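You operate a simulated robot arm through the tools that you are given. There is no shell and no other tool.

You are at the controls of a simulated robot arm. One attempt, no reset.

Task
Put things in order on the top of the bead table. At the end: the white foam block from the top of the bead table stands where the blue spool stood; the teal block from the top of the bead table is on the brown carton; the grey pad stands where the teal block stood; the blue spool stands where the grey pad stood; whatever was shut is shut again. Leave all else as you found it, and nothing knocked over.

Only the result counts: the job must be done as asked and must still hold three seconds after the hand-in. Knocking over, shifting, dropping, spilling or breaking anything else fails it.

Robot
A 6-joint arm with a two-finger gripper, fixed in place. Base frame: the origin is on the floor under the middle of its stand, x ahead of it, y to its left, z up; the work surface is at about z = 780. Units: mm, degrees, N and s.
With the tool pointing down near the work surface it reaches from about 100 to 700 mm from the base axis. Its first joint turns from -66.0 to 66.0 degrees. Payload 2.45 kg.
Tool frame: the origin (TCP) lies between the finger pads and is the grasp point; the fingertips stand 30 mm ahead of it; z points along the fingers, y is the line along which they close. The gripper opens to 106 mm; its body begins 79 mm behind the TCP.
Orientation is that of the tool frame in the base frame, as [roll, pitch, yaw] about the fixed x, y, z axes, in that order (R = Rz(yaw) Ry(pitch) Rx(roll)). With the fingers straight down and closing along the base's y, the tool's x points along the base's -x, its y along +y and its z along -z.

Tools
- The arm moves only by the tool servo_tool. Its argument "rows" is a list that holds one entry, the list of rows, each a list of 7 numbers: the shift along the tool's x, y, z in units of 30 mm (1.0 is 30 mm), then the turn, a rotation vector about the tool's x, y, z in units of 5 degrees (1.0 is 5 degrees), then the gripper command, from -1 (fully open) to 1 (shut), values between in proportion. In form: [[[dx, dy, dz, ax, ay, az, grip], ...]]. A call has 1 to 20 rows; each row shifts and turns the commanded pose from where the row before left it, along the tool's axes as they then stand. A call with a number of a shift or a turn outside -1 to 1 is refused whole. A row lasts 0.2 s, in which the tool goes at most 50 mm and 8.6 degrees; a call with a longer step from one row to the next is refused whole, and so is a gripper value outside its range. A pose out of reach is approached as far as the arm can. The call stops where the force on the tool passes 40 N (or 10 N more than at its start, if that is more) or the arm is blocked; 0.2 s more then pass. The fingers move at their own pace (about 153 mm/s each) and stop on an object; they squeeze with about 32 N. The grip force told is the motor's: it shows also when the fingers shut on nothing. Time passes only in rows, and 0.2 s behind the last, so rows that do not move let the fingers close. The reply holds the time, the measured pose of the TCP, the force on the tool along the base axes, the opening and the grip force, in the units named above and with some noise, with the torque about the TCP (base axes, N m) and any sound that the robot's microphone picked up.
- Cameras (640 x 400 px; columns grow to the right, rows downward): "scene" is fixed at [68.3, 455.5, 1390]; the picture's right is [-0.24, -0.97, 0.00], its down [-0.74, 0.18, -0.65] and it looks along [0.63, -0.15, -0.76] (base axes); focal length 346 px, centre (320, 200). "wrist" rides on the gripper at [76, -2, -106] in the tool frame; the picture's right is [0.02, 1.00, 0.00], its down [-0.78, 0.02, -0.62] and it looks along [-0.62, 0.01, 0.78] (tool axes); focal length 247 px, centre (320, 200). There is no depth. A picture from a camera that has moved, and an enlarged one, comes with that camera's place and axes in the base frame and with its lens. The place of the scene camera against the robot may be out by one fixed shift of up to 18 mm in any direction.
- snapshot(camera): a new picture of that camera. It takes no simulated time.
- zoom(camera, box): a new picture of the part [left, top, right, bottom] of that camera's present view, enlarged. It takes no simulated time.
- hand_in(): hands the job in; it is judged then, once.

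Places have to be worked out from the pictures, the camera data and where the tool is seen. Open the gripper and draw the arm clear of the work before you hand the job in, unless the task says otherwise.

The tools are called after ">>>" as name(argument=value, ...) on one line, values as JSON. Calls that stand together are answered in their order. servo_tool: Moves the arm, as the interface text tells. Its arguments: {"type":"object","properties":{"rows":{"type":"array"}},"required":["rows"]} The other tools are called the same way: snapshot (camera) takes a picture; zoom (camera, box) takes an enlarged picture of a part of a camera's view; hand_in () hands the job in.

At the start:

```text
time_s: 0.0
position: [344.0, 145.2, 1066.0]
tcp_rot: [-179.9, 0.1, 180.0]
force: [0.0, -0.3, 0.3]
moment: [0.0, 0.01, -0.02]
width: 106.1
grasp_force: 0.1
```

scene: 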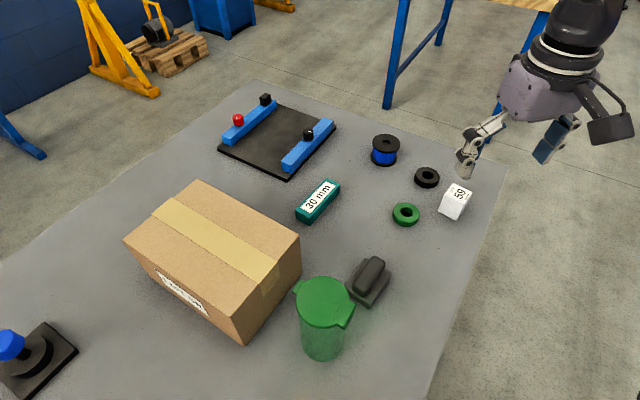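
wrist: 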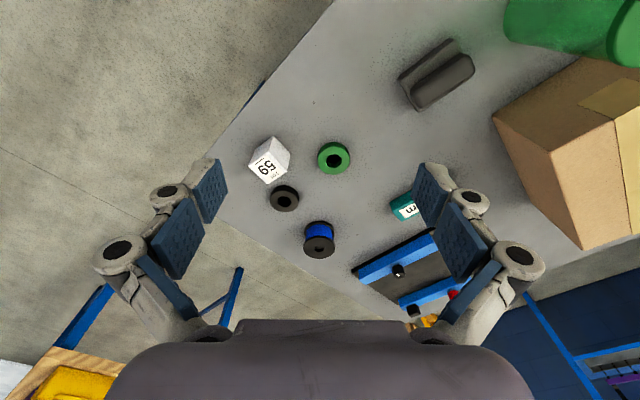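

I'll start by looking more closely at the scene with both cameras, to identify each object and its place.

>>> zoom(camera="scene", box=[280, 120, 500, 260])

>>> zoom(camera="scene", box=[120, 170, 400, 370])

>>> zoom(camera="wrist", box=[220, 20, 500, 280])

>>> zoom(camera="scene", box=[200, 80, 360, 190])

```text
2.86 times, centred on (390, 190) of scene
camera zoom: at [68.3, 455.5, 1390.0], right [-0.24, -0.97, 0.0], down [-0.74, 0.18, -0.65], along [0.63, -0.15, -0.76], focal length 989 px, centre (120, 229)
```

zoom: 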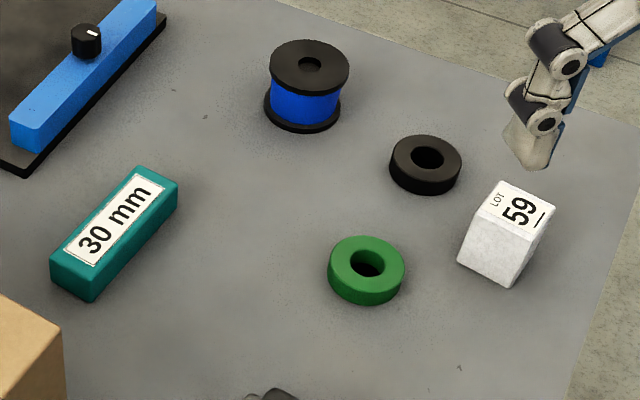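

```text
2.00 times, centred on (260, 270) of scene
camera zoom: at [68.3, 455.5, 1390.0], right [-0.24, -0.97, 0.0], down [-0.74, 0.18, -0.65], along [0.63, -0.15, -0.76], focal length 692 px, centre (440, 60)
```

zoom: 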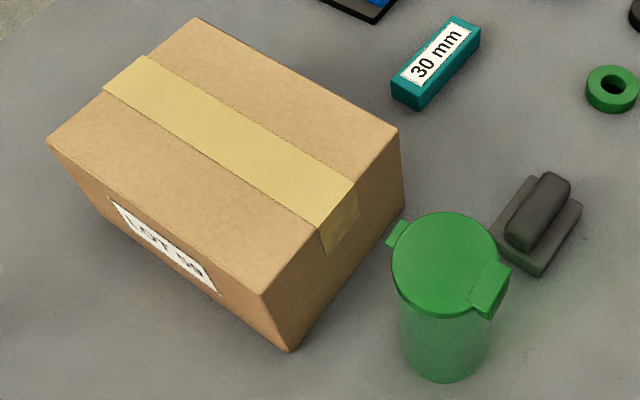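

```text
1.54 times, centred on (360, 150) of wrist
camera zoom: at [267.7, 143.0, 1172.0], right [-0.02, 1.0, 0.0], down [0.78, 0.02, 0.62], along [0.62, 0.01, -0.78], focal length 380 px, centre (258, 277)
```

zoom: 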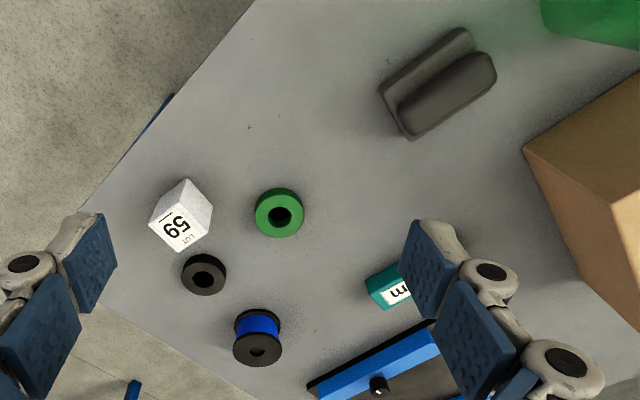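

```text
3.64 times, centred on (280, 135) of scene
camera zoom: at [68.3, 455.5, 1390.0], right [-0.24, -0.97, 0.0], down [-0.74, 0.18, -0.65], along [0.63, -0.15, -0.76], focal length 1259 px, centre (466, 436)
```

zoom: 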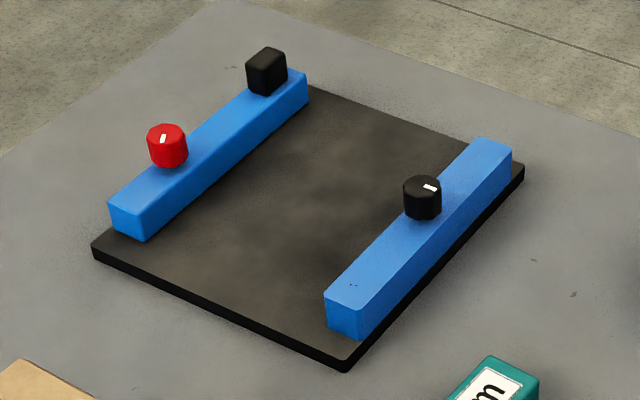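

The wrist view shows all four movable items; the teal block (roughly at (565,335)) is hidden by a finger. I shift the tool left and slightly ahead at height to see the teal block, pad and carton better.

>>> servo_tool(rows=[[[-0.3, 0.86, 0, 0, 0, 0, -1], [-0.3, 0.86, 0, 0, 0, 0, -1], [-0.3, 0.86, 0, 0, 0, 0, -1], [-0.3, 0.86, 0, 0, 0, 0, -1], [-0.3, 0.86, 0, 0, 0, 0, -1], [-0.3, 0.86, 0, 0, 0, 0, -1], [0, 0, 0, 0, 0, 0, -1]]])

```text
time_s: 1.6
position: [397.8, 299.5, 1066.5]
tcp_rot: [-179.9, 0.1, 180.0]
force: [1.1, -0.3, -0.5]
moment: [-0.01, 0.0, -0.03]
width: 106.1
grasp_force: 0.1
```

The arm is at (398,300,1066) now; I take a wrist and a scene picture there.

>>> snapshot(camera="wrist")

>>> snapshot(camera="scene")

```text
taken
camera wrist: at [320.9, 299.1, 1172.2], right [-0.02, 1.0, 0.0], down [0.78, 0.02, 0.62], along [0.62, 0.01, -0.78], focal length 247 px, centre (320, 200)
```

wrist: 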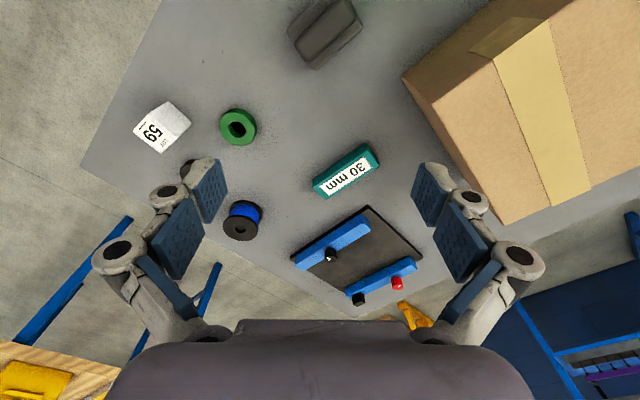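

```text
taken
```

scene: 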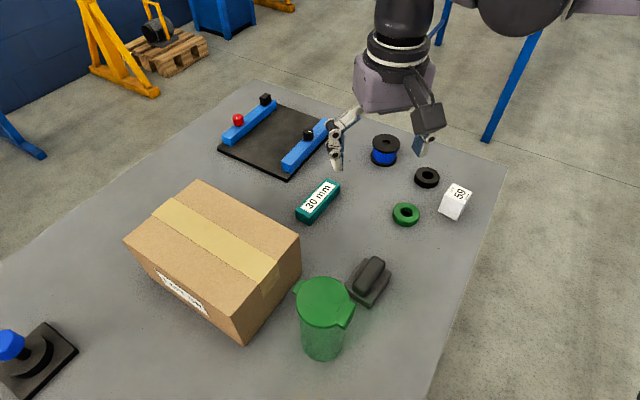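

The teal block is now free of the fingers. I zoom in on the teal block, the spool, the pad and the carton edges for exact measurement.

>>> zoom(camera="wrist", box=[280, 120, 440, 220])

>>> zoom(camera="wrist", box=[120, 80, 280, 260])

>>> zoom(camera="wrist", box=[260, 0, 420, 100])

>>> zoom(camera="wrist", box=[380, 0, 640, 240])

```text
4.00 times, centred on (360, 170) of wrist
camera zoom: at [320.9, 299.1, 1172.2], right [-0.02, 1.0, 0.0], down [0.78, 0.02, 0.62], along [0.62, 0.01, -0.78], focal length 988 px, centre (160, 320)
```

zoom: 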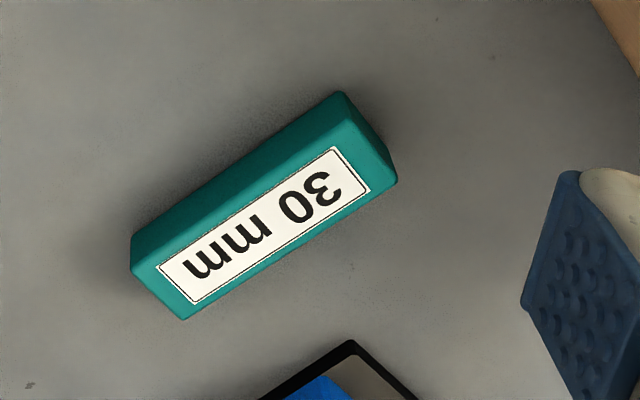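

```text
2.22 times, centred on (200, 170) of wrist
camera zoom: at [320.9, 299.1, 1172.2], right [-0.02, 1.0, 0.0], down [0.78, 0.02, 0.62], along [0.62, 0.01, -0.78], focal length 549 px, centre (587, 267)
```

zoom: 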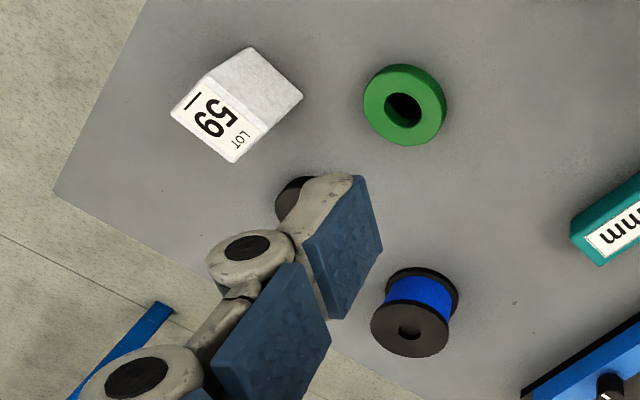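

```text
4.00 times, centred on (340, 50) of wrist
camera zoom: at [320.9, 299.1, 1172.2], right [-0.02, 1.0, 0.0], down [0.78, 0.02, 0.62], along [0.62, 0.01, -0.78], focal length 988 px, centre (240, 800)
```

zoom: 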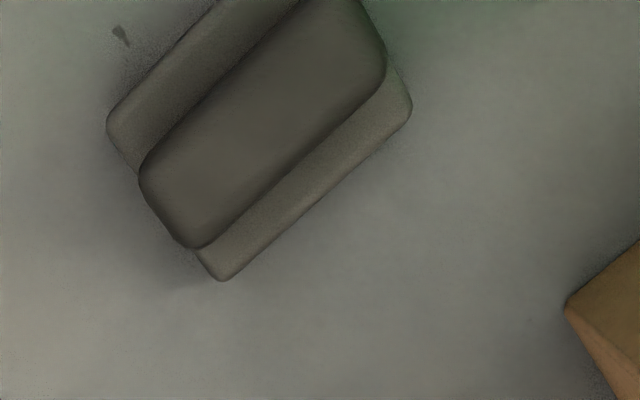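

```text
1.67 times, centred on (510, 120) of wrist
camera zoom: at [320.9, 299.1, 1172.2], right [-0.02, 1.0, 0.0], down [0.78, 0.02, 0.62], along [0.62, 0.01, -0.78], focal length 412 px, centre (3, 333)
```

zoom: 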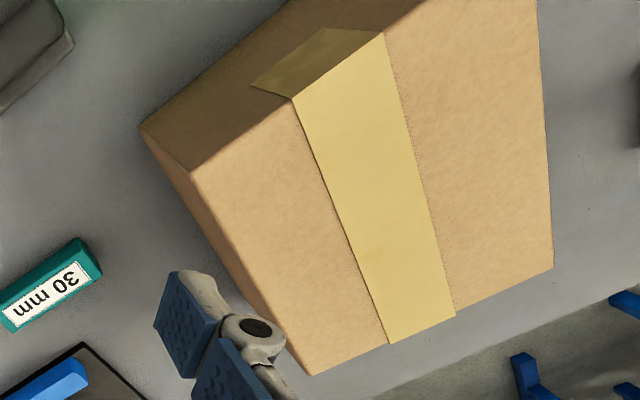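

The wrist picture puts the teal block near (550,350) with its long side at about 131°, the carton's near top corner near (402,420) with top z≈901. I turn the tool 48.8° and go above the teal block for a close look.

>>> servo_tool(rows=[[[0, 0, 0, 0, 0, 0.976, -1], [0, 0, 0, 0, 0, 0.976, -1], [0, 0, 0, 0, 0, 0.976, -1], [0, 0, 0, 0, 0, 0.976, -1], [0, 0, 0, 0, 0, 0.976, -1], [0, 0, 0, 0, 0, 0.976, -1], [0, 0, 0, 0, 0, 0.976, -1], [0, 0, 0, 0, 0, 0.976, -1], [0, 0, 0, 0, 0, 0.976, -1], [0, 0, 0, 0, 0, 0.976, -1], [-0.347, 0.818, 0.811, 0, 0, 0, -1], [-0.347, 0.818, 0.811, 0, 0, 0, -1], [-0.347, 0.818, 0.811, 0, 0, 0, -1], [-0.347, 0.818, 0.811, 0, 0, 0, -1], [-0.347, 0.818, 0.811, 0, 0, 0, -1], [-0.347, 0.818, 0.811, 0, 0, 0, -1], [0, 0, 0, 0, 0, 0, -1]]])

>>> snapshot(camera="wrist")

>>> snapshot(camera="scene")

```text
time_s: 5.2
position: [551.4, 348.9, 923.0]
tcp_rot: [-180.0, 0.2, 131.1]
force: [-0.9, 0.3, 0.2]
moment: [-0.01, 0.04, -0.02]
width: 106.2
grasp_force: 0.0
```

```text
taken
camera wrist: at [499.7, 406.3, 1027.3], right [0.74, 0.67, 0.0], down [0.53, -0.58, 0.62], along [0.42, -0.46, -0.78], focal length 247 px, centre (320, 200)
```

wrist: 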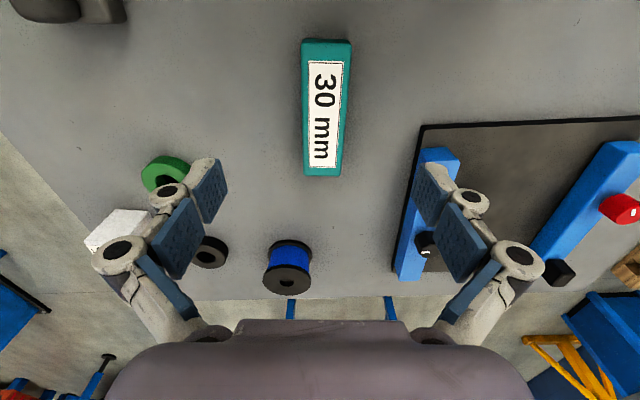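

```text
taken
```

scene: 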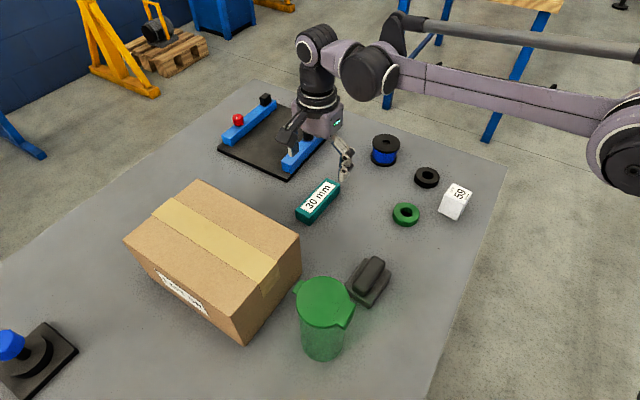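

The block lies lengthwise in the picture, centred almost on the tool's line. I zoom in to read its corners.

>>> zoom(camera="wrist", box=[260, 20, 400, 190])

>>> zoom(camera="scene", box=[280, 120, 380, 240])

```text
2.35 times, centred on (330, 105) of wrist
camera zoom: at [499.7, 406.3, 1027.3], right [0.74, 0.67, 0.0], down [0.53, -0.58, 0.62], along [0.42, -0.46, -0.78], focal length 581 px, centre (296, 424)
```

zoom: 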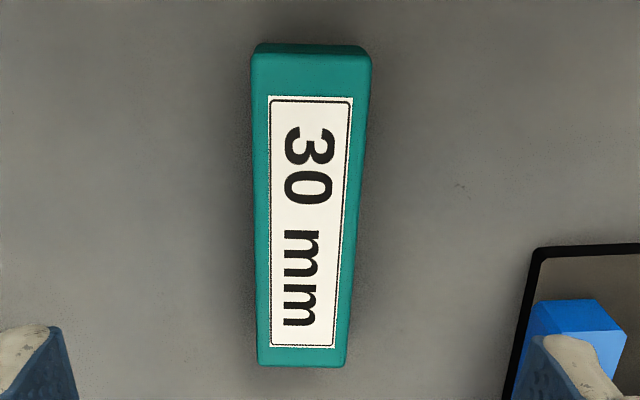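

```text
3.33 times, centred on (330, 180) of scene
camera zoom: at [68.4, 455.5, 1390.0], right [-0.24, -0.97, 0.0], down [-0.74, 0.18, -0.65], along [0.63, -0.15, -0.76], focal length 1154 px, centre (287, 267)
```

zoom: 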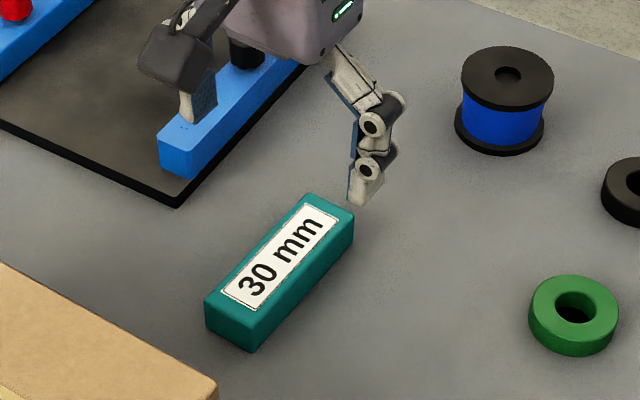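

The block's centre is about (557,347), roughly 115 × 39 × 30 mm, aligned with the fingers. I centre on it, part-close the fingers to about 70 mm and go down to z≈850 for a check.

>>> servo_tool(rows=[[[-0.167, 0.09, 0, 0, 0, 0, -0.3], [0, 0, 0.8, 0, 0, 0, -0.3], [0, 0, 0.8, 0, 0, 0, -0.3], [0, 0, 0.83, 0, 0, 0, -0.3], [0, 0, 0, 0, 0, 0, -0.3]]])

>>> snapshot(camera="wrist")

>>> zoom(camera="scene", box=[250, 100, 410, 230])

```text
time_s: 6.4
position: [556.2, 346.4, 848.2]
tcp_rot: [180.0, 0.2, 131.2]
force: [-0.1, -0.8, -0.5]
moment: [0.03, -0.01, 0.01]
width: 68.8
grasp_force: 0.0
```

```text
taken
camera wrist: at [505.0, 403.9, 953.4], right [0.74, 0.67, 0.0], down [0.53, -0.58, 0.62], along [0.42, -0.46, -0.78], focal length 247 px, centre (320, 200)
```

wrist: 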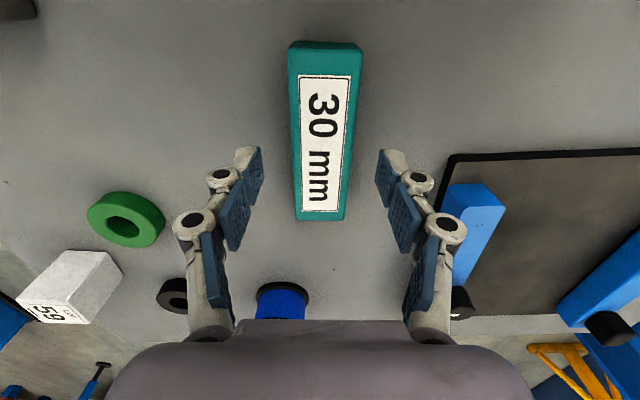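

```text
3.08 times, centred on (330, 165) of scene
camera zoom: at [68.3, 455.5, 1390.0], right [-0.24, -0.97, 0.0], down [-0.74, 0.18, -0.65], along [0.63, -0.15, -0.76], focal length 1065 px, centre (289, 308)
```

zoom: 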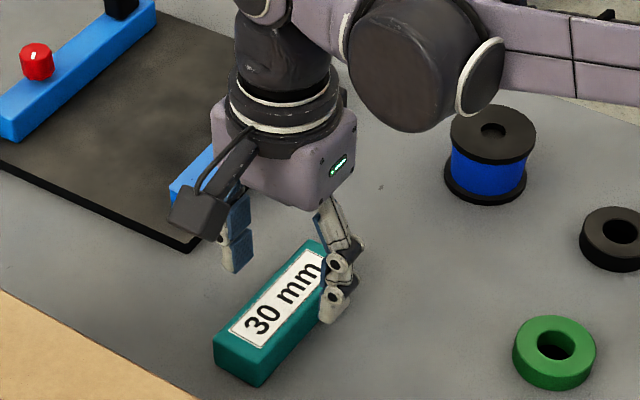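

The block sits centred between the fingers. I lower to z≈817 (tips ≈787), then close on it.

>>> servo_tool(rows=[[[0, 0, 0.5, 0, 0, 0, -0.3], [0, 0, 0.5, 0, 0, 0, -0.3], [0, 0, 0, 0, 0, 0, -0.3]]])

>>> zoom(camera="scene", box=[270, 140, 370, 230])

```text
time_s: 7.2
position: [555.2, 346.8, 817.3]
tcp_rot: [-179.9, 0.3, 131.2]
force: [0.5, 0.2, 0.5]
moment: [-0.03, 0.02, -0.03]
width: 68.9
grasp_force: 0.1
```

```text
4.44 times, centred on (320, 185) of scene
camera zoom: at [68.3, 455.5, 1390.0], right [-0.24, -0.97, 0.0], down [-0.74, 0.18, -0.65], along [0.63, -0.15, -0.76], focal length 1539 px, centre (320, 267)
```

zoom: 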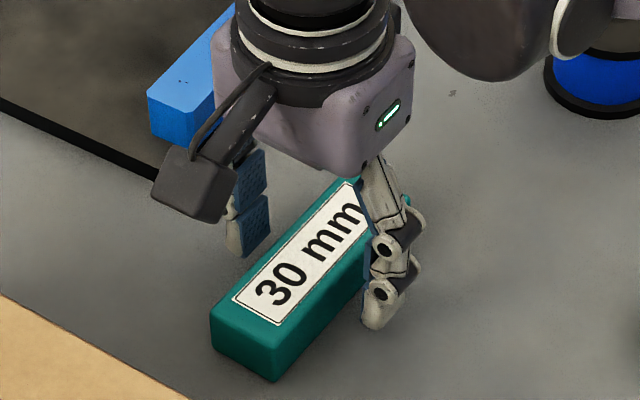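

No contact yet and the fingers straddle the block. I close the gripper.

>>> servo_tool(rows=[[[0, 0, 0, 0, 0, 0, 1], [0, 0, 0, 0, 0, 0, 1], [0, 0, 0, 0, 0, 0, 1], [0, 0, 0, 0, 0, 0, 1]]])

```text
time_s: 8.2
position: [556.5, 346.3, 818.8]
tcp_rot: [179.8, 0.2, 131.2]
force: [0.8, 0.9, 1.4]
moment: [0.04, -0.06, 0.01]
width: 39.3
grasp_force: 31.6
```

The fingers hold the block at 39.3 mm with 31.6 N. I lift it straight up to about z=1008.

>>> servo_tool(rows=[[[0, 0, -0.3, 0, 0, 0, 1], [0, 0, -0.7, 0, 0, 0, 1], [0, 0, -0.9, 0, 0, 0, 1], [0, 0, -0.9, 0, 0, 0, 1], [0, 0, -0.9, 0, 0, 0, 1], [0, 0, -0.9, 0, 0, 0, 1], [0, 0, -0.9, 0, 0, 0, 1], [0, 0, -0.8, 0, 0, 0, 1], [0, 0, 0, 0, 0, 0, 1]]])

>>> snapshot(camera="wrist")

>>> snapshot(camera="scene")

```text
time_s: 10.2
position: [557.1, 346.3, 1006.7]
tcp_rot: [-180.0, 0.3, 131.3]
force: [-0.4, 0.4, -1.8]
moment: [-0.02, 0.05, 0.01]
width: 38.9
grasp_force: 32.3
```

```text
taken
camera wrist: at [505.5, 403.1, 1112.1], right [0.74, 0.67, 0.0], down [0.53, -0.58, 0.62], along [0.42, -0.46, -0.78], focal length 247 px, centre (320, 200)
```

wrist: 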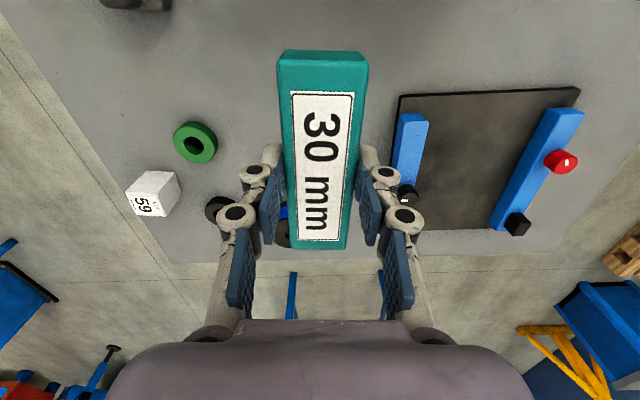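

```text
taken
```

scene: 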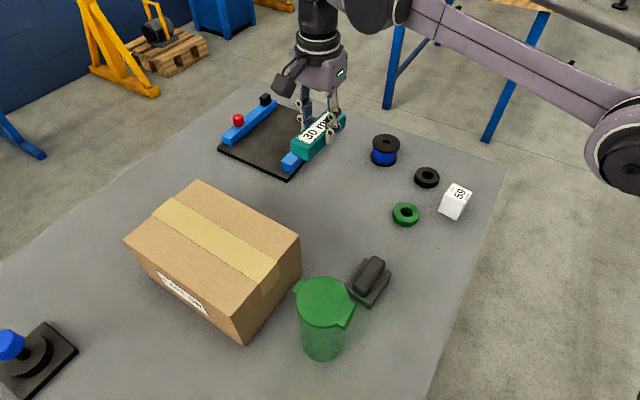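

The block is held securely and clear. I move along the tool's x (toward the carton) in two stages, checking the arm's clearance midway.

>>> servo_tool(rows=[[[0.5, 0.015, 0, 0, 0, 0, 1], [0.909, 0.015, 0, 0, 0, 0, 1], [0.909, 0.015, 0, 0, 0, 0, 1], [0.909, 0.015, 0, 0, 0, 0, 1], [0.909, 0.015, 0, 0, 0, 0, 1], [0, 0, 0, 0, 0, 0, 1]]])

>>> snapshot(camera="scene")

>>> snapshot(camera="wrist")

```text
time_s: 11.6
position: [473.6, 443.2, 1005.7]
tcp_rot: [-179.9, 0.2, 131.1]
force: [-0.3, 0.1, -1.6]
moment: [0.01, 0.01, 0.0]
width: 39.3
grasp_force: 32.1
```

```text
taken
```

scene: 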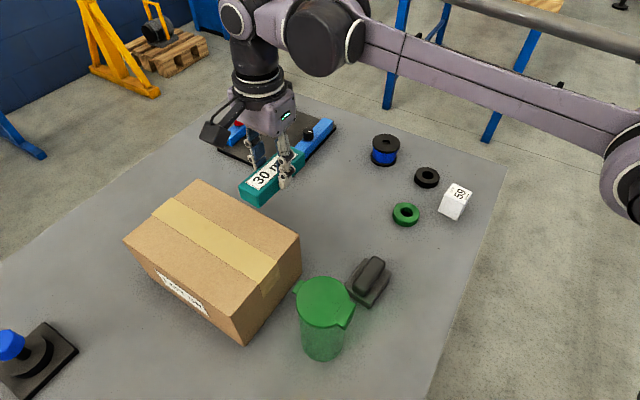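

```text
taken
camera wrist: at [421.9, 499.2, 1111.8], right [0.74, 0.67, 0.0], down [0.53, -0.58, 0.62], along [0.42, -0.46, -0.78], focal length 247 px, centre (320, 200)
```

wrist: 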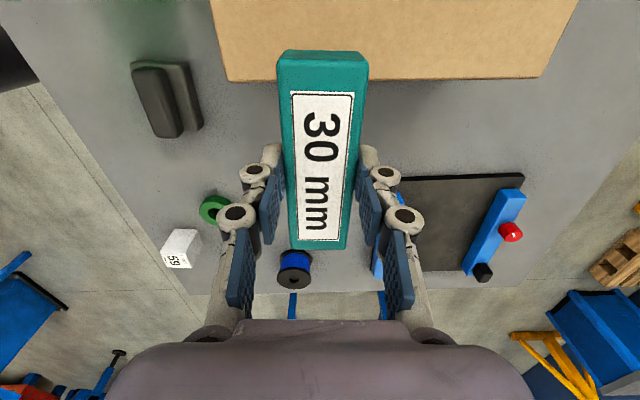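

The carton's near top edge lies about 30 mm ahead of the tool in x and is parallel to the block. Another 115 mm along tool x centres the block over the carton's depth.

>>> servo_tool(rows=[[[0.7, 0, 0, 0, 0, 0, 1], [0.9, 0, 0, 0, 0, 0, 1], [0.9, 0, 0, 0, 0, 0, 1], [0.8, 0, 0, 0, 0, 0, 1], [0.53, 0, 0, 0, 0, 0, 1], [0, 0, 0, 0, 0, 0, 1]]])

>>> snapshot(camera="scene")

>>> snapshot(camera="wrist")

```text
time_s: 13.0
position: [398.7, 528.2, 1006.4]
tcp_rot: [180.0, 0.3, 131.2]
force: [0.6, -0.5, -1.3]
moment: [-0.02, 0.0, -0.01]
width: 39.4
grasp_force: 31.7
```

```text
taken
```

scene: 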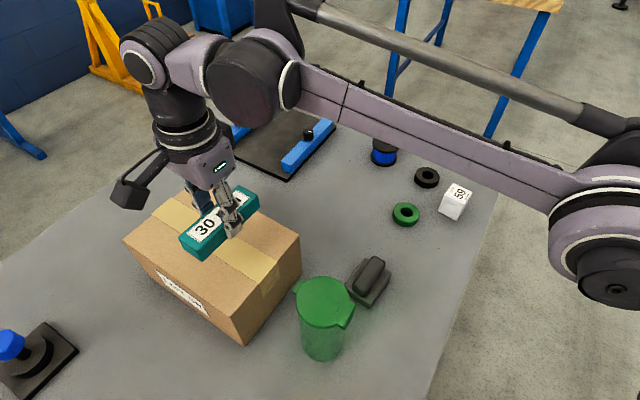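

```text
taken
camera wrist: at [347.5, 586.3, 1111.2], right [0.74, 0.67, 0.0], down [0.53, -0.58, 0.62], along [0.42, -0.46, -0.78], focal length 247 px, centre (320, 200)
```

wrist: 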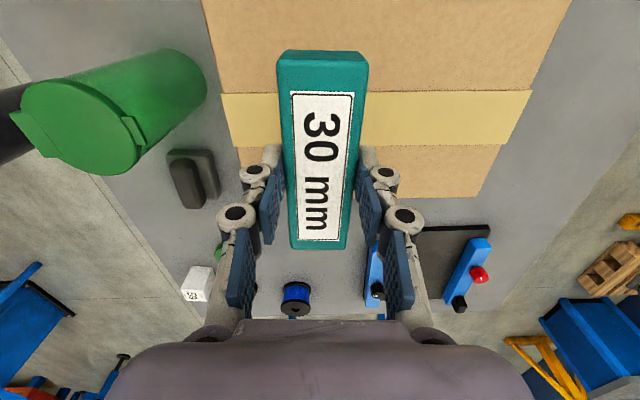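

The block hangs over the middle of the carton's near half. I lower it to about 952 first, then feel for contact with small steps.

>>> servo_tool(rows=[[[0, 0, 0.6, 0, 0, 0, 1], [0, 0, 0.7, 0, 0, 0, 1], [0, 0, 0.5, 0, 0, 0, 1], [0, 0, 0, 0, 0, 0, 1]]])

>>> zoom(camera="scene", box=[110, 150, 310, 300])

```text
time_s: 14.0
position: [398.7, 529.6, 950.3]
tcp_rot: [-180.0, 0.2, 131.2]
force: [-0.4, -0.2, -1.7]
moment: [0.0, -0.01, 0.02]
width: 39.1
grasp_force: 32.0
```

```text
2.67 times, centred on (210, 225) of scene
camera zoom: at [68.4, 455.5, 1390.0], right [-0.24, -0.97, 0.0], down [-0.74, 0.18, -0.65], along [0.63, -0.15, -0.76], focal length 923 px, centre (613, 133)
```

zoom: 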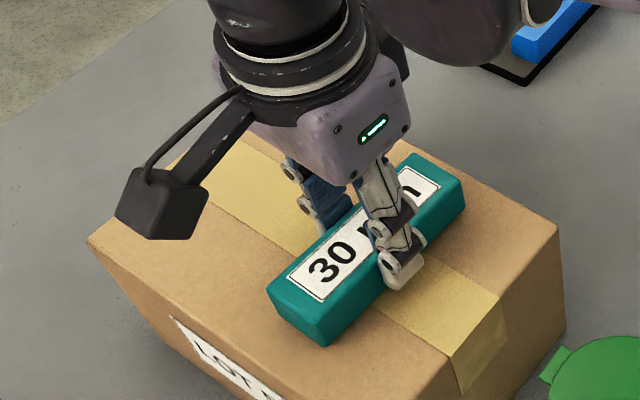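

The block hovers just above the carton top. I feel down in 2 mm steps.

>>> servo_tool(rows=[[[0, 0, 0.1, 0, 0, 0, 1], [0, 0, 0.1, 0, 0, 0, 1], [0, 0, 0.07, 0, 0, 0, 1], [0, 0, 0, 0, 0, 0, 1]]])

```text
time_s: 15.0
position: [399.2, 528.5, 944.6]
tcp_rot: [179.9, 0.1, 131.1]
force: [-1.9, 2.9, 27.2]
moment: [0.07, 0.06, -0.03]
width: 39.6
grasp_force: 32.2
```

Contact is felt at z≈944.6 with 27 N. I ease up slightly to take most of the load off before releasing.

>>> servo_tool(rows=[[[0, 0, -0.05, 0, 0, 0, 1], [0, 0, 0, 0, 0, 0, 1]]])

```text
time_s: 15.6
position: [399.3, 527.5, 945.7]
tcp_rot: [180.0, 0.1, 131.2]
force: [1.5, 5.4, 14.0]
moment: [0.2, 0.04, 0.0]
width: 39.2
grasp_force: 31.9
```

>>> servo_tool(rows=[[[0, 0, -0.04, 0, 0, 0, 1], [0, 0, 0, 0, 0, 0, 1]]])

```text
time_s: 16.2
position: [400.6, 526.4, 947.3]
tcp_rot: [-179.9, 0.2, 131.2]
force: [0.0, 0.2, -1.3]
moment: [-0.01, 0.0, -0.01]
width: 39.4
grasp_force: 31.7
```

The load is off (−1.3 N means the block just hangs). I lower 0.6 mm to touch and open the fingers to about 69 mm.

>>> servo_tool(rows=[[[0, 0, 0.025, 0, 0, 0, 1], [0, 0, 0, 0, 0, 0, 0.1], [0, 0, 0, 0, 0, 0, -0.3], [0, 0, 0, 0, 0, 0, -0.3]]])

>>> zoom(camera="scene", box=[110, 150, 310, 300])

>>> snapshot(camera="wrist")

```text
time_s: 17.2
position: [401.5, 527.0, 946.1]
tcp_rot: [180.0, 0.2, 131.2]
force: [1.0, 0.0, 0.5]
moment: [-0.01, -0.01, -0.03]
width: 69.0
grasp_force: 0.1
```

```text
2.67 times, centred on (210, 225) of scene
camera zoom: at [68.3, 455.5, 1390.0], right [-0.24, -0.97, 0.0], down [-0.74, 0.18, -0.65], along [0.63, -0.15, -0.76], focal length 923 px, centre (613, 133)
```

zoom: 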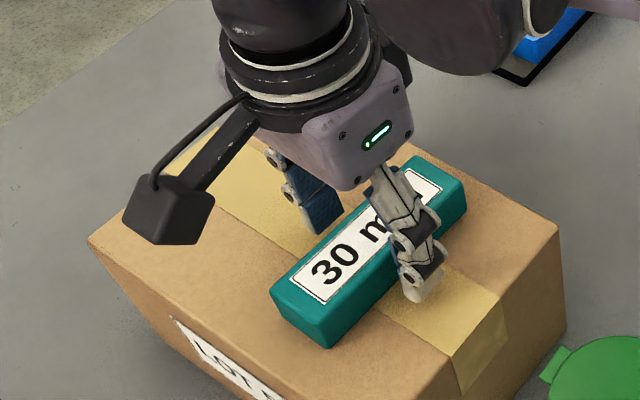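

```text
taken
camera wrist: at [348.5, 585.0, 1051.7], right [0.74, 0.67, 0.0], down [0.53, -0.58, 0.62], along [0.42, -0.46, -0.78], focal length 247 px, centre (320, 200)
```

wrist: 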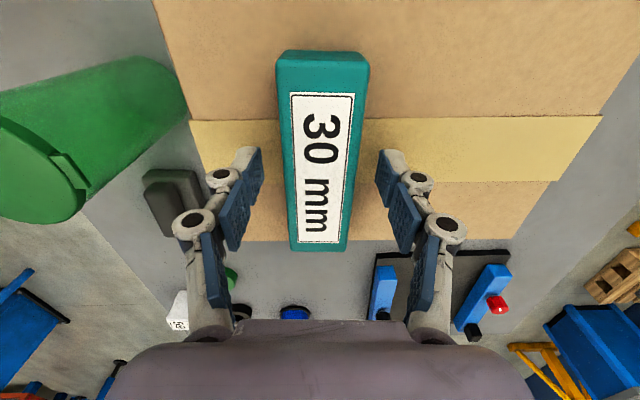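

The teal block lies flat on the carton with about 22 mm margin, released. I go straight up, then begin turning the tool so that the wrist camera will face away from the green bin when I fetch the pad.

>>> servo_tool(rows=[[[0, 0, -0.4, 0, 0, 0, -0.3], [0, 0, -0.8, 0, 0, 0, -0.3], [0, 0, -0.9, 0, 0, 0, -0.3], [0, 0, -0.9, 0, 0, 0, -0.3], [0, 0, 0, 0, 0, -1, -0.3], [0, 0, 0, 0, 0, -1, -0.3], [0, 0, 0, 0, 0, -1, -0.3], [0, 0, 0, 0, 0, -1, -0.3], [0, 0, 0, 0, 0, -1, -0.3], [0, 0, 0, 0, 0, -1, -0.3], [0, 0, 0, 0, 0, -1, -0.3], [0, 0, 0, 0, 0, -1, -0.3], [0, 0, 0, 0, 0, -1, -0.3], [0, 0, 0, 0, 0, -0.76, -0.3], [0, 0, 0, 0, 0, 0, -0.3]]])

>>> snapshot(camera="scene")

>>> snapshot(camera="wrist")

```text
time_s: 20.4
position: [397.1, 524.8, 1035.3]
tcp_rot: [-179.8, 0.1, 180.0]
force: [0.0, 0.2, -0.2]
moment: [0.02, 0.05, -0.01]
width: 69.0
grasp_force: 0.1
out of reach, approached as far as the arm can: row 4
```

```text
taken
```

scene: 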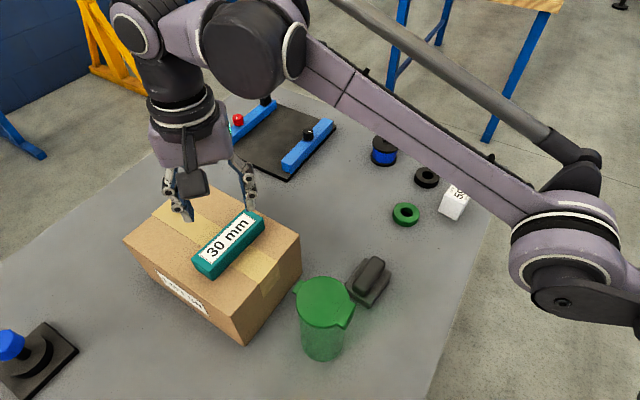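

```text
taken
camera wrist: at [320.4, 523.4, 1139.9], right [-0.02, 1.0, 0.0], down [0.78, 0.02, 0.62], along [0.62, 0.01, -0.78], focal length 247 px, centre (320, 200)
```

wrist: 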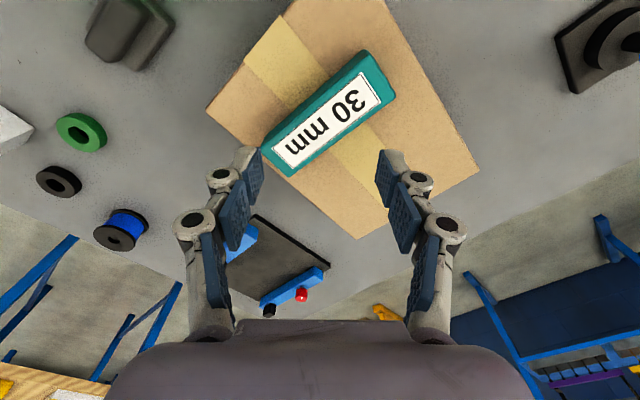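

The teal block sits squarely on the carton and the arm is clear. I move across to above the grey pad (around (347,305)), staying high over the bin.

>>> servo_tool(rows=[[[0.208, -0.6, 0, 0, 0, 0, -0.3], [0.208, -0.95, 0, 0, 0, 0, -0.3], [0.208, -0.95, 0, 0, 0, 0, -0.3], [0.208, -0.95, 0, 0, 0, 0, -0.3], [0.208, -0.95, 0, 0, 0, 0, -0.3], [0.208, -0.95, 0, 0, 0, 0, -0.3], [0.208, -0.95, 0, 0, 0, 0, -0.3], [0.208, -0.95, 0, 0, 0, 0, -0.3], [0, 0, 0, 0, 0, 0, -0.3]]])

>>> snapshot(camera="wrist")

>>> snapshot(camera="scene")

```text
time_s: 22.4
position: [404.1, 366.1, 1103.2]
tcp_rot: [-179.7, 0.2, 180.0]
force: [-0.8, -0.3, 0.3]
moment: [-0.02, 0.01, -0.02]
width: 68.5
grasp_force: 0.2
out of reach, approached as far as the arm can: row 2, 3, 4, 5, 6, 7, 8
```

```text
taken
camera wrist: at [327.8, 365.1, 1208.4], right [-0.02, 1.0, 0.0], down [0.78, 0.02, 0.62], along [0.62, 0.01, -0.78], focal length 247 px, centre (320, 200)
```

wrist: 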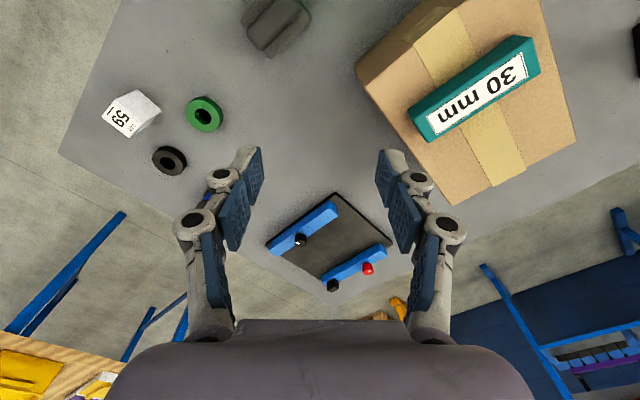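

```text
taken
```

scene: 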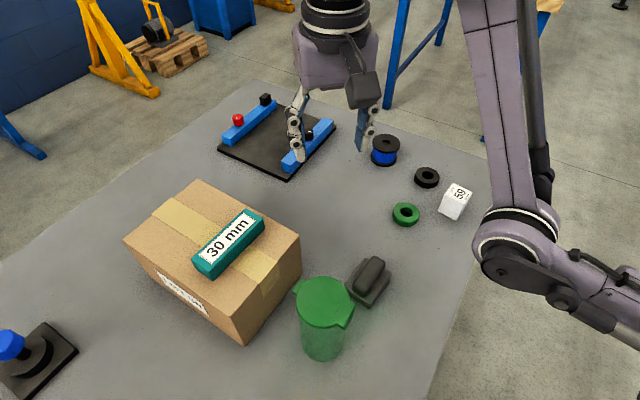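

The arm reports out of reach and stopped at (404,366,1103), not where I asked. I send a still row to see whether it settles toward the commanded pose.

>>> servo_tool(rows=[[[0, 0, 0, 0, 0, 0, -0.3], [0, 0, 0, 0, 0, 0, -0.3]]])

```text
time_s: 23.0
position: [403.9, 366.3, 1103.2]
tcp_rot: [-179.8, 0.2, 180.0]
force: [-0.8, -0.6, -0.1]
moment: [0.04, 0.0, 0.0]
width: 68.9
grasp_force: 0.0
```

The pictures show the elbow has dipped below the wrist: the arm went through the stretched pose above the carton and bent the other way. I swing to open space at constant height first, slightly further out, so I can stretch again and bend it back the normal way.

>>> servo_tool(rows=[[[-0.6, -0.743, 0, 0, 0, 0, -0.3], [-0.6, -0.743, 0, 0, 0, 0, -0.3], [-0.6, -0.743, 0, 0, 0, 0, -0.3], [-0.6, -0.743, 0, 0, 0, 0, -0.3], [-0.6, -0.743, 0, 0, 0, 0, -0.3], [-0.6, -0.743, 0, 0, 0, 0, -0.3], [-0.6, -0.743, 0, 0, 0, 0, -0.3], [0, 0, 0, 0, 0, 0, -0.3]]])

>>> snapshot(camera="scene")

```text
time_s: 24.8
position: [531.4, 209.1, 1105.2]
tcp_rot: [-179.9, 0.1, 180.0]
force: [0.6, 0.1, -0.9]
moment: [0.02, -0.01, 0.01]
width: 68.7
grasp_force: 0.1
out of reach, approached as far as the arm can: row 2
```

```text
taken
```

scene: 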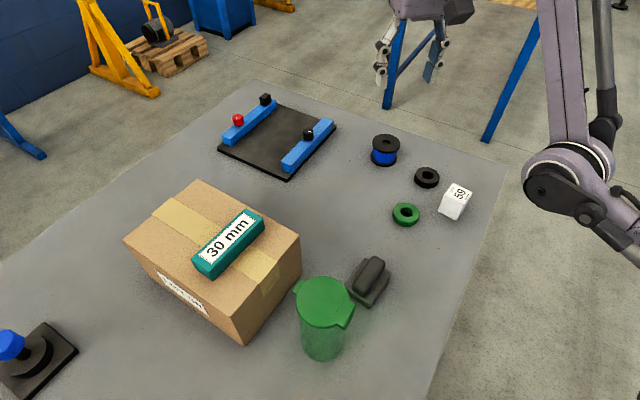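

The target was reached exactly, so commands restart from the reached pose. Now I stretch outward along the arm's radius over free space at this height.

>>> servo_tool(rows=[[[-0.7, 0.275, 0, 0, 0, 0, -0.3], [-0.7, 0.275, 0, 0, 0, 0, -0.3], [-0.7, 0.275, 0, 0, 0, 0, -0.3], [0, 0, 0, 0, 0, 0, -0.3]]])

>>> snapshot(camera="scene")

```text
time_s: 25.8
position: [582.0, 231.9, 1100.1]
tcp_rot: [-179.9, 0.1, 180.0]
force: [0.6, 0.1, -0.4]
moment: [-0.01, 0.03, 0.03]
width: 69.0
grasp_force: 0.1
out of reach, approached as far as the arm can: row 3
```

```text
taken
```

scene: 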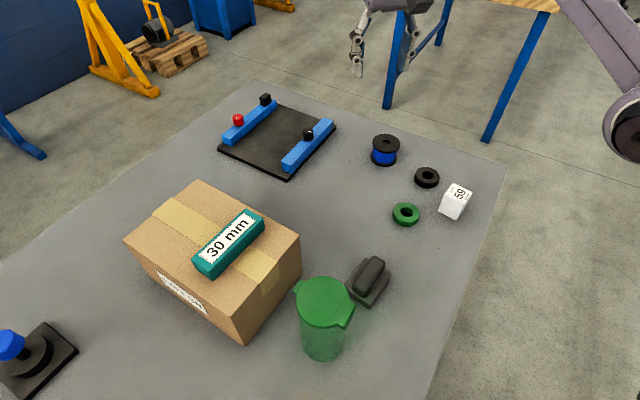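

At full stretch now (r≈627). I move down and slightly outward along the reach boundary, so the elbow bends upward again.

>>> servo_tool(rows=[[[-0.5, 0.2, 0.8, 0, 0, 0, -0.3], [-0.3, 0.12, 0.8, 0, 0, 0, -0.3], [-0.2, 0.08, 0.8, 0, 0, 0, -0.3], [0, 0, 0.8, 0, 0, 0, -0.3], [0, 0, 0.8, 0, 0, 0, -0.3], [0, 0, 0, 0, 0, 0, -0.3]]])

>>> snapshot(camera="scene")

```text
time_s: 27.2
position: [607.8, 241.0, 978.0]
tcp_rot: [-179.8, 0.1, -180.0]
force: [-0.5, -1.7, -0.1]
moment: [-0.01, 0.01, 0.01]
width: 68.9
grasp_force: 0.0
out of reach, approached as far as the arm can: row 1
```

```text
taken
```

scene: 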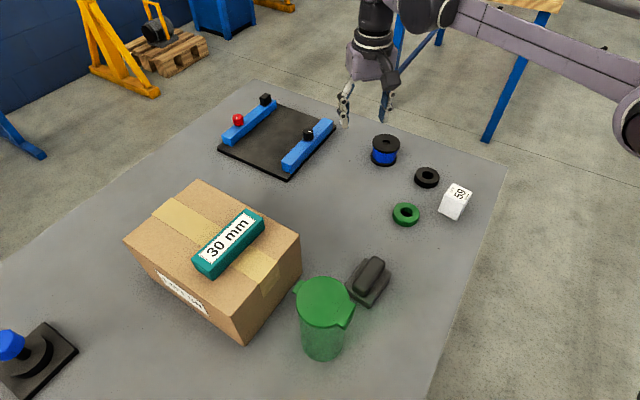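

The elbow now appears above the line from shoulder to wrist again (z≈1198). I test that by coming inward toward the pad at about z=1020.

>>> servo_tool(rows=[[[0.6, 0.2, -0.1, 0, 0, 0, -0.3], [0.878, 0.217, -0.233, 0, 0, 0, -0.3], [0.878, 0.217, -0.233, 0, 0, 0, -0.3], [0.878, 0.217, -0.233, 0, 0, 0, -0.3], [0.878, 0.217, -0.233, 0, 0, 0, -0.3], [0.878, 0.217, -0.233, 0, 0, 0, -0.3], [0, 0, 0, 0, 0, 0, -0.3]]])

>>> snapshot(camera="scene")

```text
time_s: 28.8
position: [461.4, 279.7, 1015.9]
tcp_rot: [-180.0, 0.1, 180.0]
force: [0.2, 0.8, -0.4]
moment: [0.03, 0.0, -0.02]
width: 68.9
grasp_force: 0.1
```

```text
taken
```

scene: 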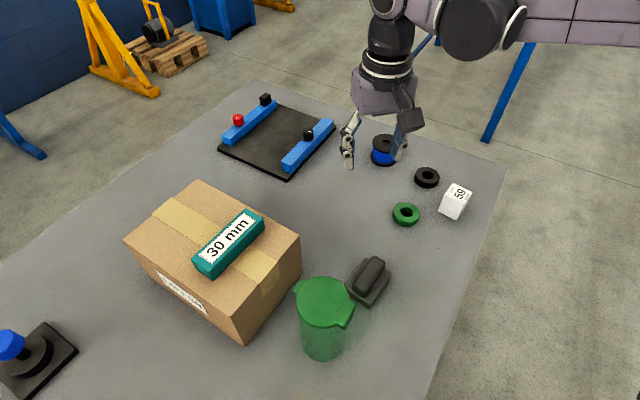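

The arm is in its normal bend. I turn the tool toward yaw 311° (camera on the side away from the bin), 100° in this call.

>>> servo_tool(rows=[[[0, 0, 0, 0, 0, -1, -0.3], [0, 0, 0, 0, 0, -1, -0.3], [0, 0, 0, 0, 0, -1, -0.3], [0, 0, 0, 0, 0, -1, -0.3], [0, 0, 0, 0, 0, -1, -0.3], [0, 0, 0, 0, 0, -1, -0.3], [0, 0, 0, 0, 0, -1, -0.3], [0, 0, 0, 0, 0, -1, -0.3], [0, 0, 0, 0, 0, -1, -0.3], [0, 0, 0, 0, 0, -1, -0.3], [0, 0, 0, 0, 0, -1, -0.3], [0, 0, 0, 0, 0, -1, -0.3], [0, 0, 0, 0, 0, -1, -0.3], [0, 0, 0, 0, 0, -1, -0.3], [0, 0, 0, 0, 0, -1, -0.3], [0, 0, 0, 0, 0, -1, -0.3], [0, 0, 0, 0, 0, -1, -0.3], [0, 0, 0, 0, 0, -1, -0.3], [0, 0, 0, 0, 0, -1, -0.3], [0, 0, 0, 0, 0, -1, -0.3]]])

>>> servo_tool(rows=[[[0, 0, 0, 0, 0, -1, -0.3], [0, 0, 0, 0, 0, -1, -0.3], [0, 0, 0, 0, 0, -1, -0.3], [0, 0, 0, 0, 0, -1, -0.3], [0, 0, 0, 0, 0, -1, -0.3], [0, 0, 0, 0, 0, -1, -0.3], [0, 0, 0, 0, 0, -0.24, -0.3], [0, 0, 0, 0, 0, 0, -0.3]]])

>>> snapshot(camera="wrist")

>>> snapshot(camera="scene")

```text
time_s: 33.0
position: [462.4, 279.0, 1018.5]
tcp_rot: [-179.9, -0.1, -80.0]
force: [0.6, 0.5, 0.4]
moment: [0.0, 0.02, -0.01]
width: 69.0
grasp_force: 0.1
```

```text
time_s: 34.8
position: [461.6, 279.9, 1017.4]
tcp_rot: [-180.0, -0.2, -48.7]
force: [0.0, 0.1, 0.6]
moment: [0.03, 0.0, -0.01]
width: 69.0
grasp_force: 0.0
```

```text
taken
camera wrist: at [512.5, 224.6, 1123.2], right [-0.74, -0.68, 0.0], down [-0.53, 0.58, 0.62], along [-0.42, 0.46, -0.79], focal length 247 px, centre (320, 200)
```

wrist: 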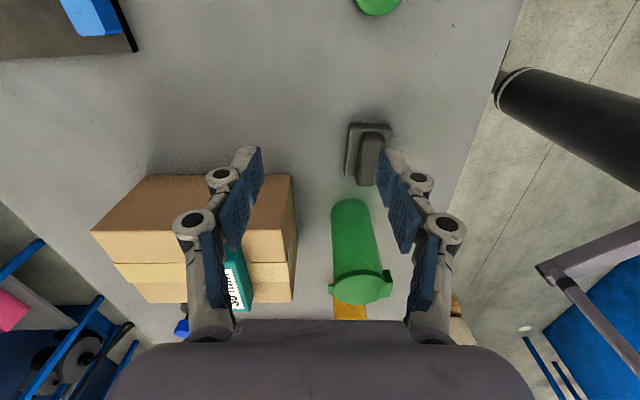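

```text
taken
```

scene: 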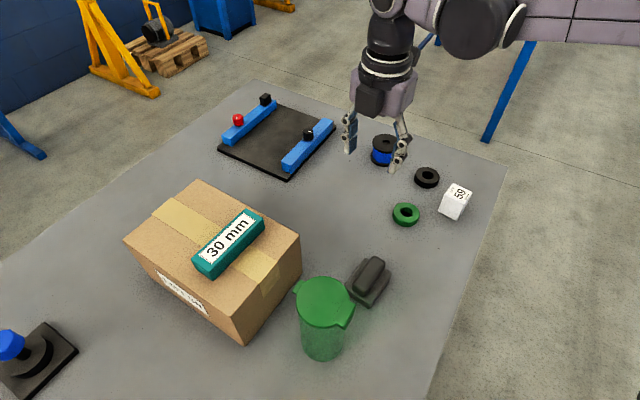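

All three (pad, bin, carton) are visible from this side. I zoom on the pad to get its shape and height.

>>> zoom(camera="wrist", box=[320, 100, 420, 200])

>>> zoom(camera="scene", box=[290, 240, 410, 370])

>>> zoom(camera="wrist", box=[300, 100, 460, 330])

```text
4.00 times, centred on (370, 150) of wrist
camera zoom: at [512.5, 224.6, 1123.2], right [-0.74, -0.68, 0.0], down [-0.53, 0.58, 0.62], along [-0.42, 0.46, -0.79], focal length 988 px, centre (120, 400)
```

zoom: 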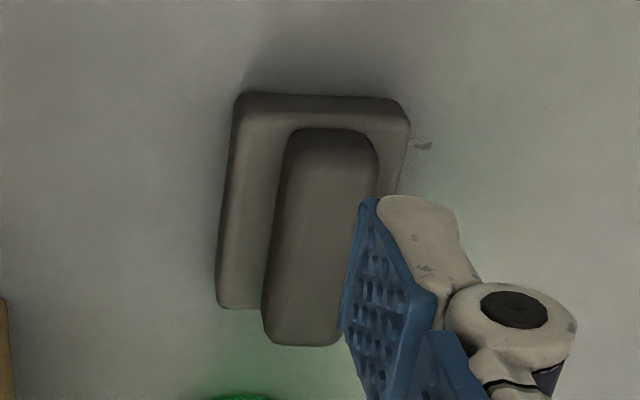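

```text
3.08 times, centred on (350, 305) of scene
camera zoom: at [68.3, 455.5, 1390.0], right [-0.24, -0.97, 0.0], down [-0.74, 0.18, -0.65], along [0.63, -0.15, -0.76], focal length 1065 px, centre (228, -123)
```

zoom: 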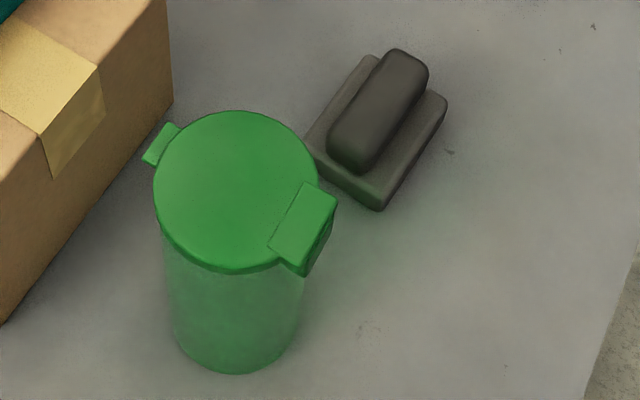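

```text
1.74 times, centred on (380, 215) of wrist
camera zoom: at [512.5, 224.6, 1123.2], right [-0.74, -0.68, 0.0], down [-0.53, 0.58, 0.62], along [-0.42, 0.46, -0.79], focal length 430 px, centre (216, 174)
```

zoom: 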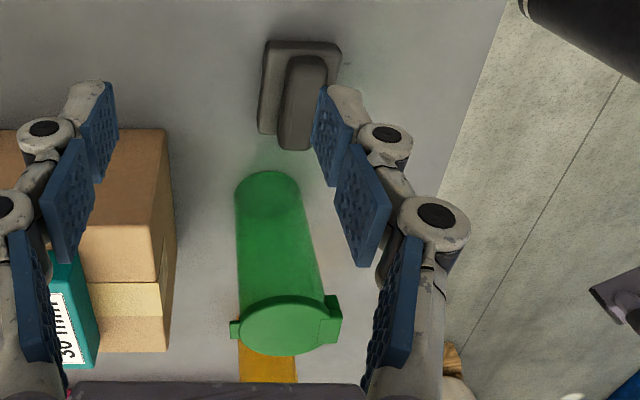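

Pad centre works out at (345,306), base about 85 × 60 mm with a raised ridge about 29 mm wide, total height ~32 mm; the bin is at (265,415), top z≈931. I go above the pad and down to z≈885, with the fingers about 69 mm open.

>>> servo_tool(rows=[[[-0.806, 0.585, 0, 0, 0, 0, -0.3], [-0.806, 0.585, 0, 0, 0, 0, -0.3], [-0.806, 0.585, 0, 0, 0, 0, -0.3], [-0.806, 0.585, 0, 0, 0, 0, -0.3], [0, 0, 0.8, 0, 0, 0, -0.3], [0, 0, 0.9, 0, 0, 0, -0.3], [0, 0, 0.9, 0, 0, 0, -0.3], [0, 0, 0.9, 0, 0, 0, -0.3], [0, 0, 0.9, 0, 0, 0, -0.3], [0, 0, 0, 0, 0, 0, -0.3]]])

>>> snapshot(camera="wrist")

>>> snapshot(camera="scene")

```text
time_s: 37.0
position: [344.8, 308.5, 884.3]
tcp_rot: [-179.9, -0.1, -48.8]
force: [-0.2, 0.0, 0.4]
moment: [-0.01, -0.02, -0.03]
width: 69.0
grasp_force: 0.1
```

```text
taken
camera wrist: at [397.1, 253.4, 991.3], right [-0.74, -0.67, 0.0], down [-0.53, 0.58, 0.62], along [-0.42, 0.46, -0.79], focal length 247 px, centre (320, 200)
```

wrist: 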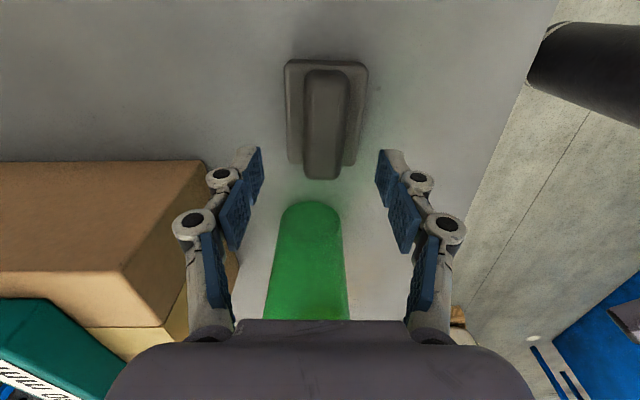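

```text
taken
```

scene: 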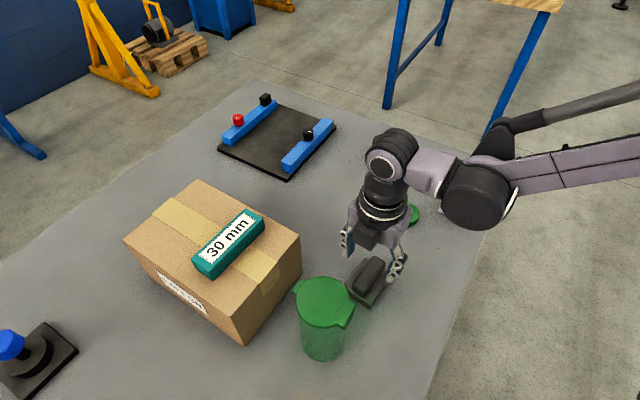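

The pad is now between the finger planes. I zoom to measure its centre line and layer heights.

>>> zoom(camera="wrist", box=[260, 40, 400, 200])

>>> zoom(camera="scene", box=[320, 200, 430, 320])

```text
2.50 times, centred on (330, 120) of wrist
camera zoom: at [397.1, 253.4, 991.3], right [-0.74, -0.67, 0.0], down [-0.53, 0.58, 0.62], along [-0.42, 0.46, -0.79], focal length 617 px, centre (295, 400)
```

zoom: 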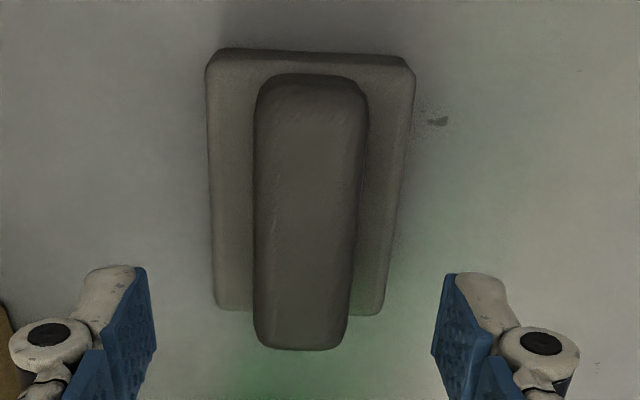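

```text
3.33 times, centred on (375, 260) of scene
camera zoom: at [68.3, 455.5, 1390.0], right [-0.24, -0.97, 0.0], down [-0.74, 0.18, -0.65], along [0.63, -0.15, -0.76], focal length 1154 px, centre (137, 0)
```

zoom: 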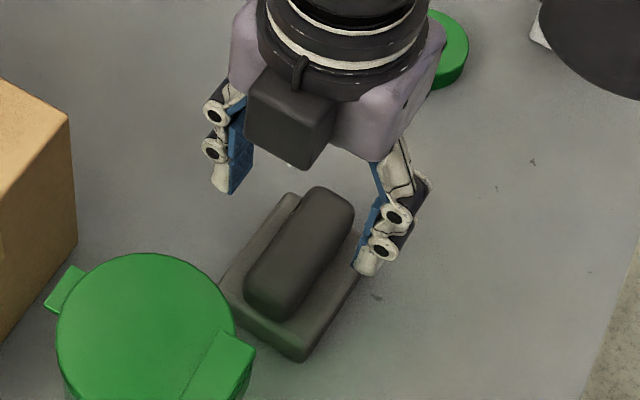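

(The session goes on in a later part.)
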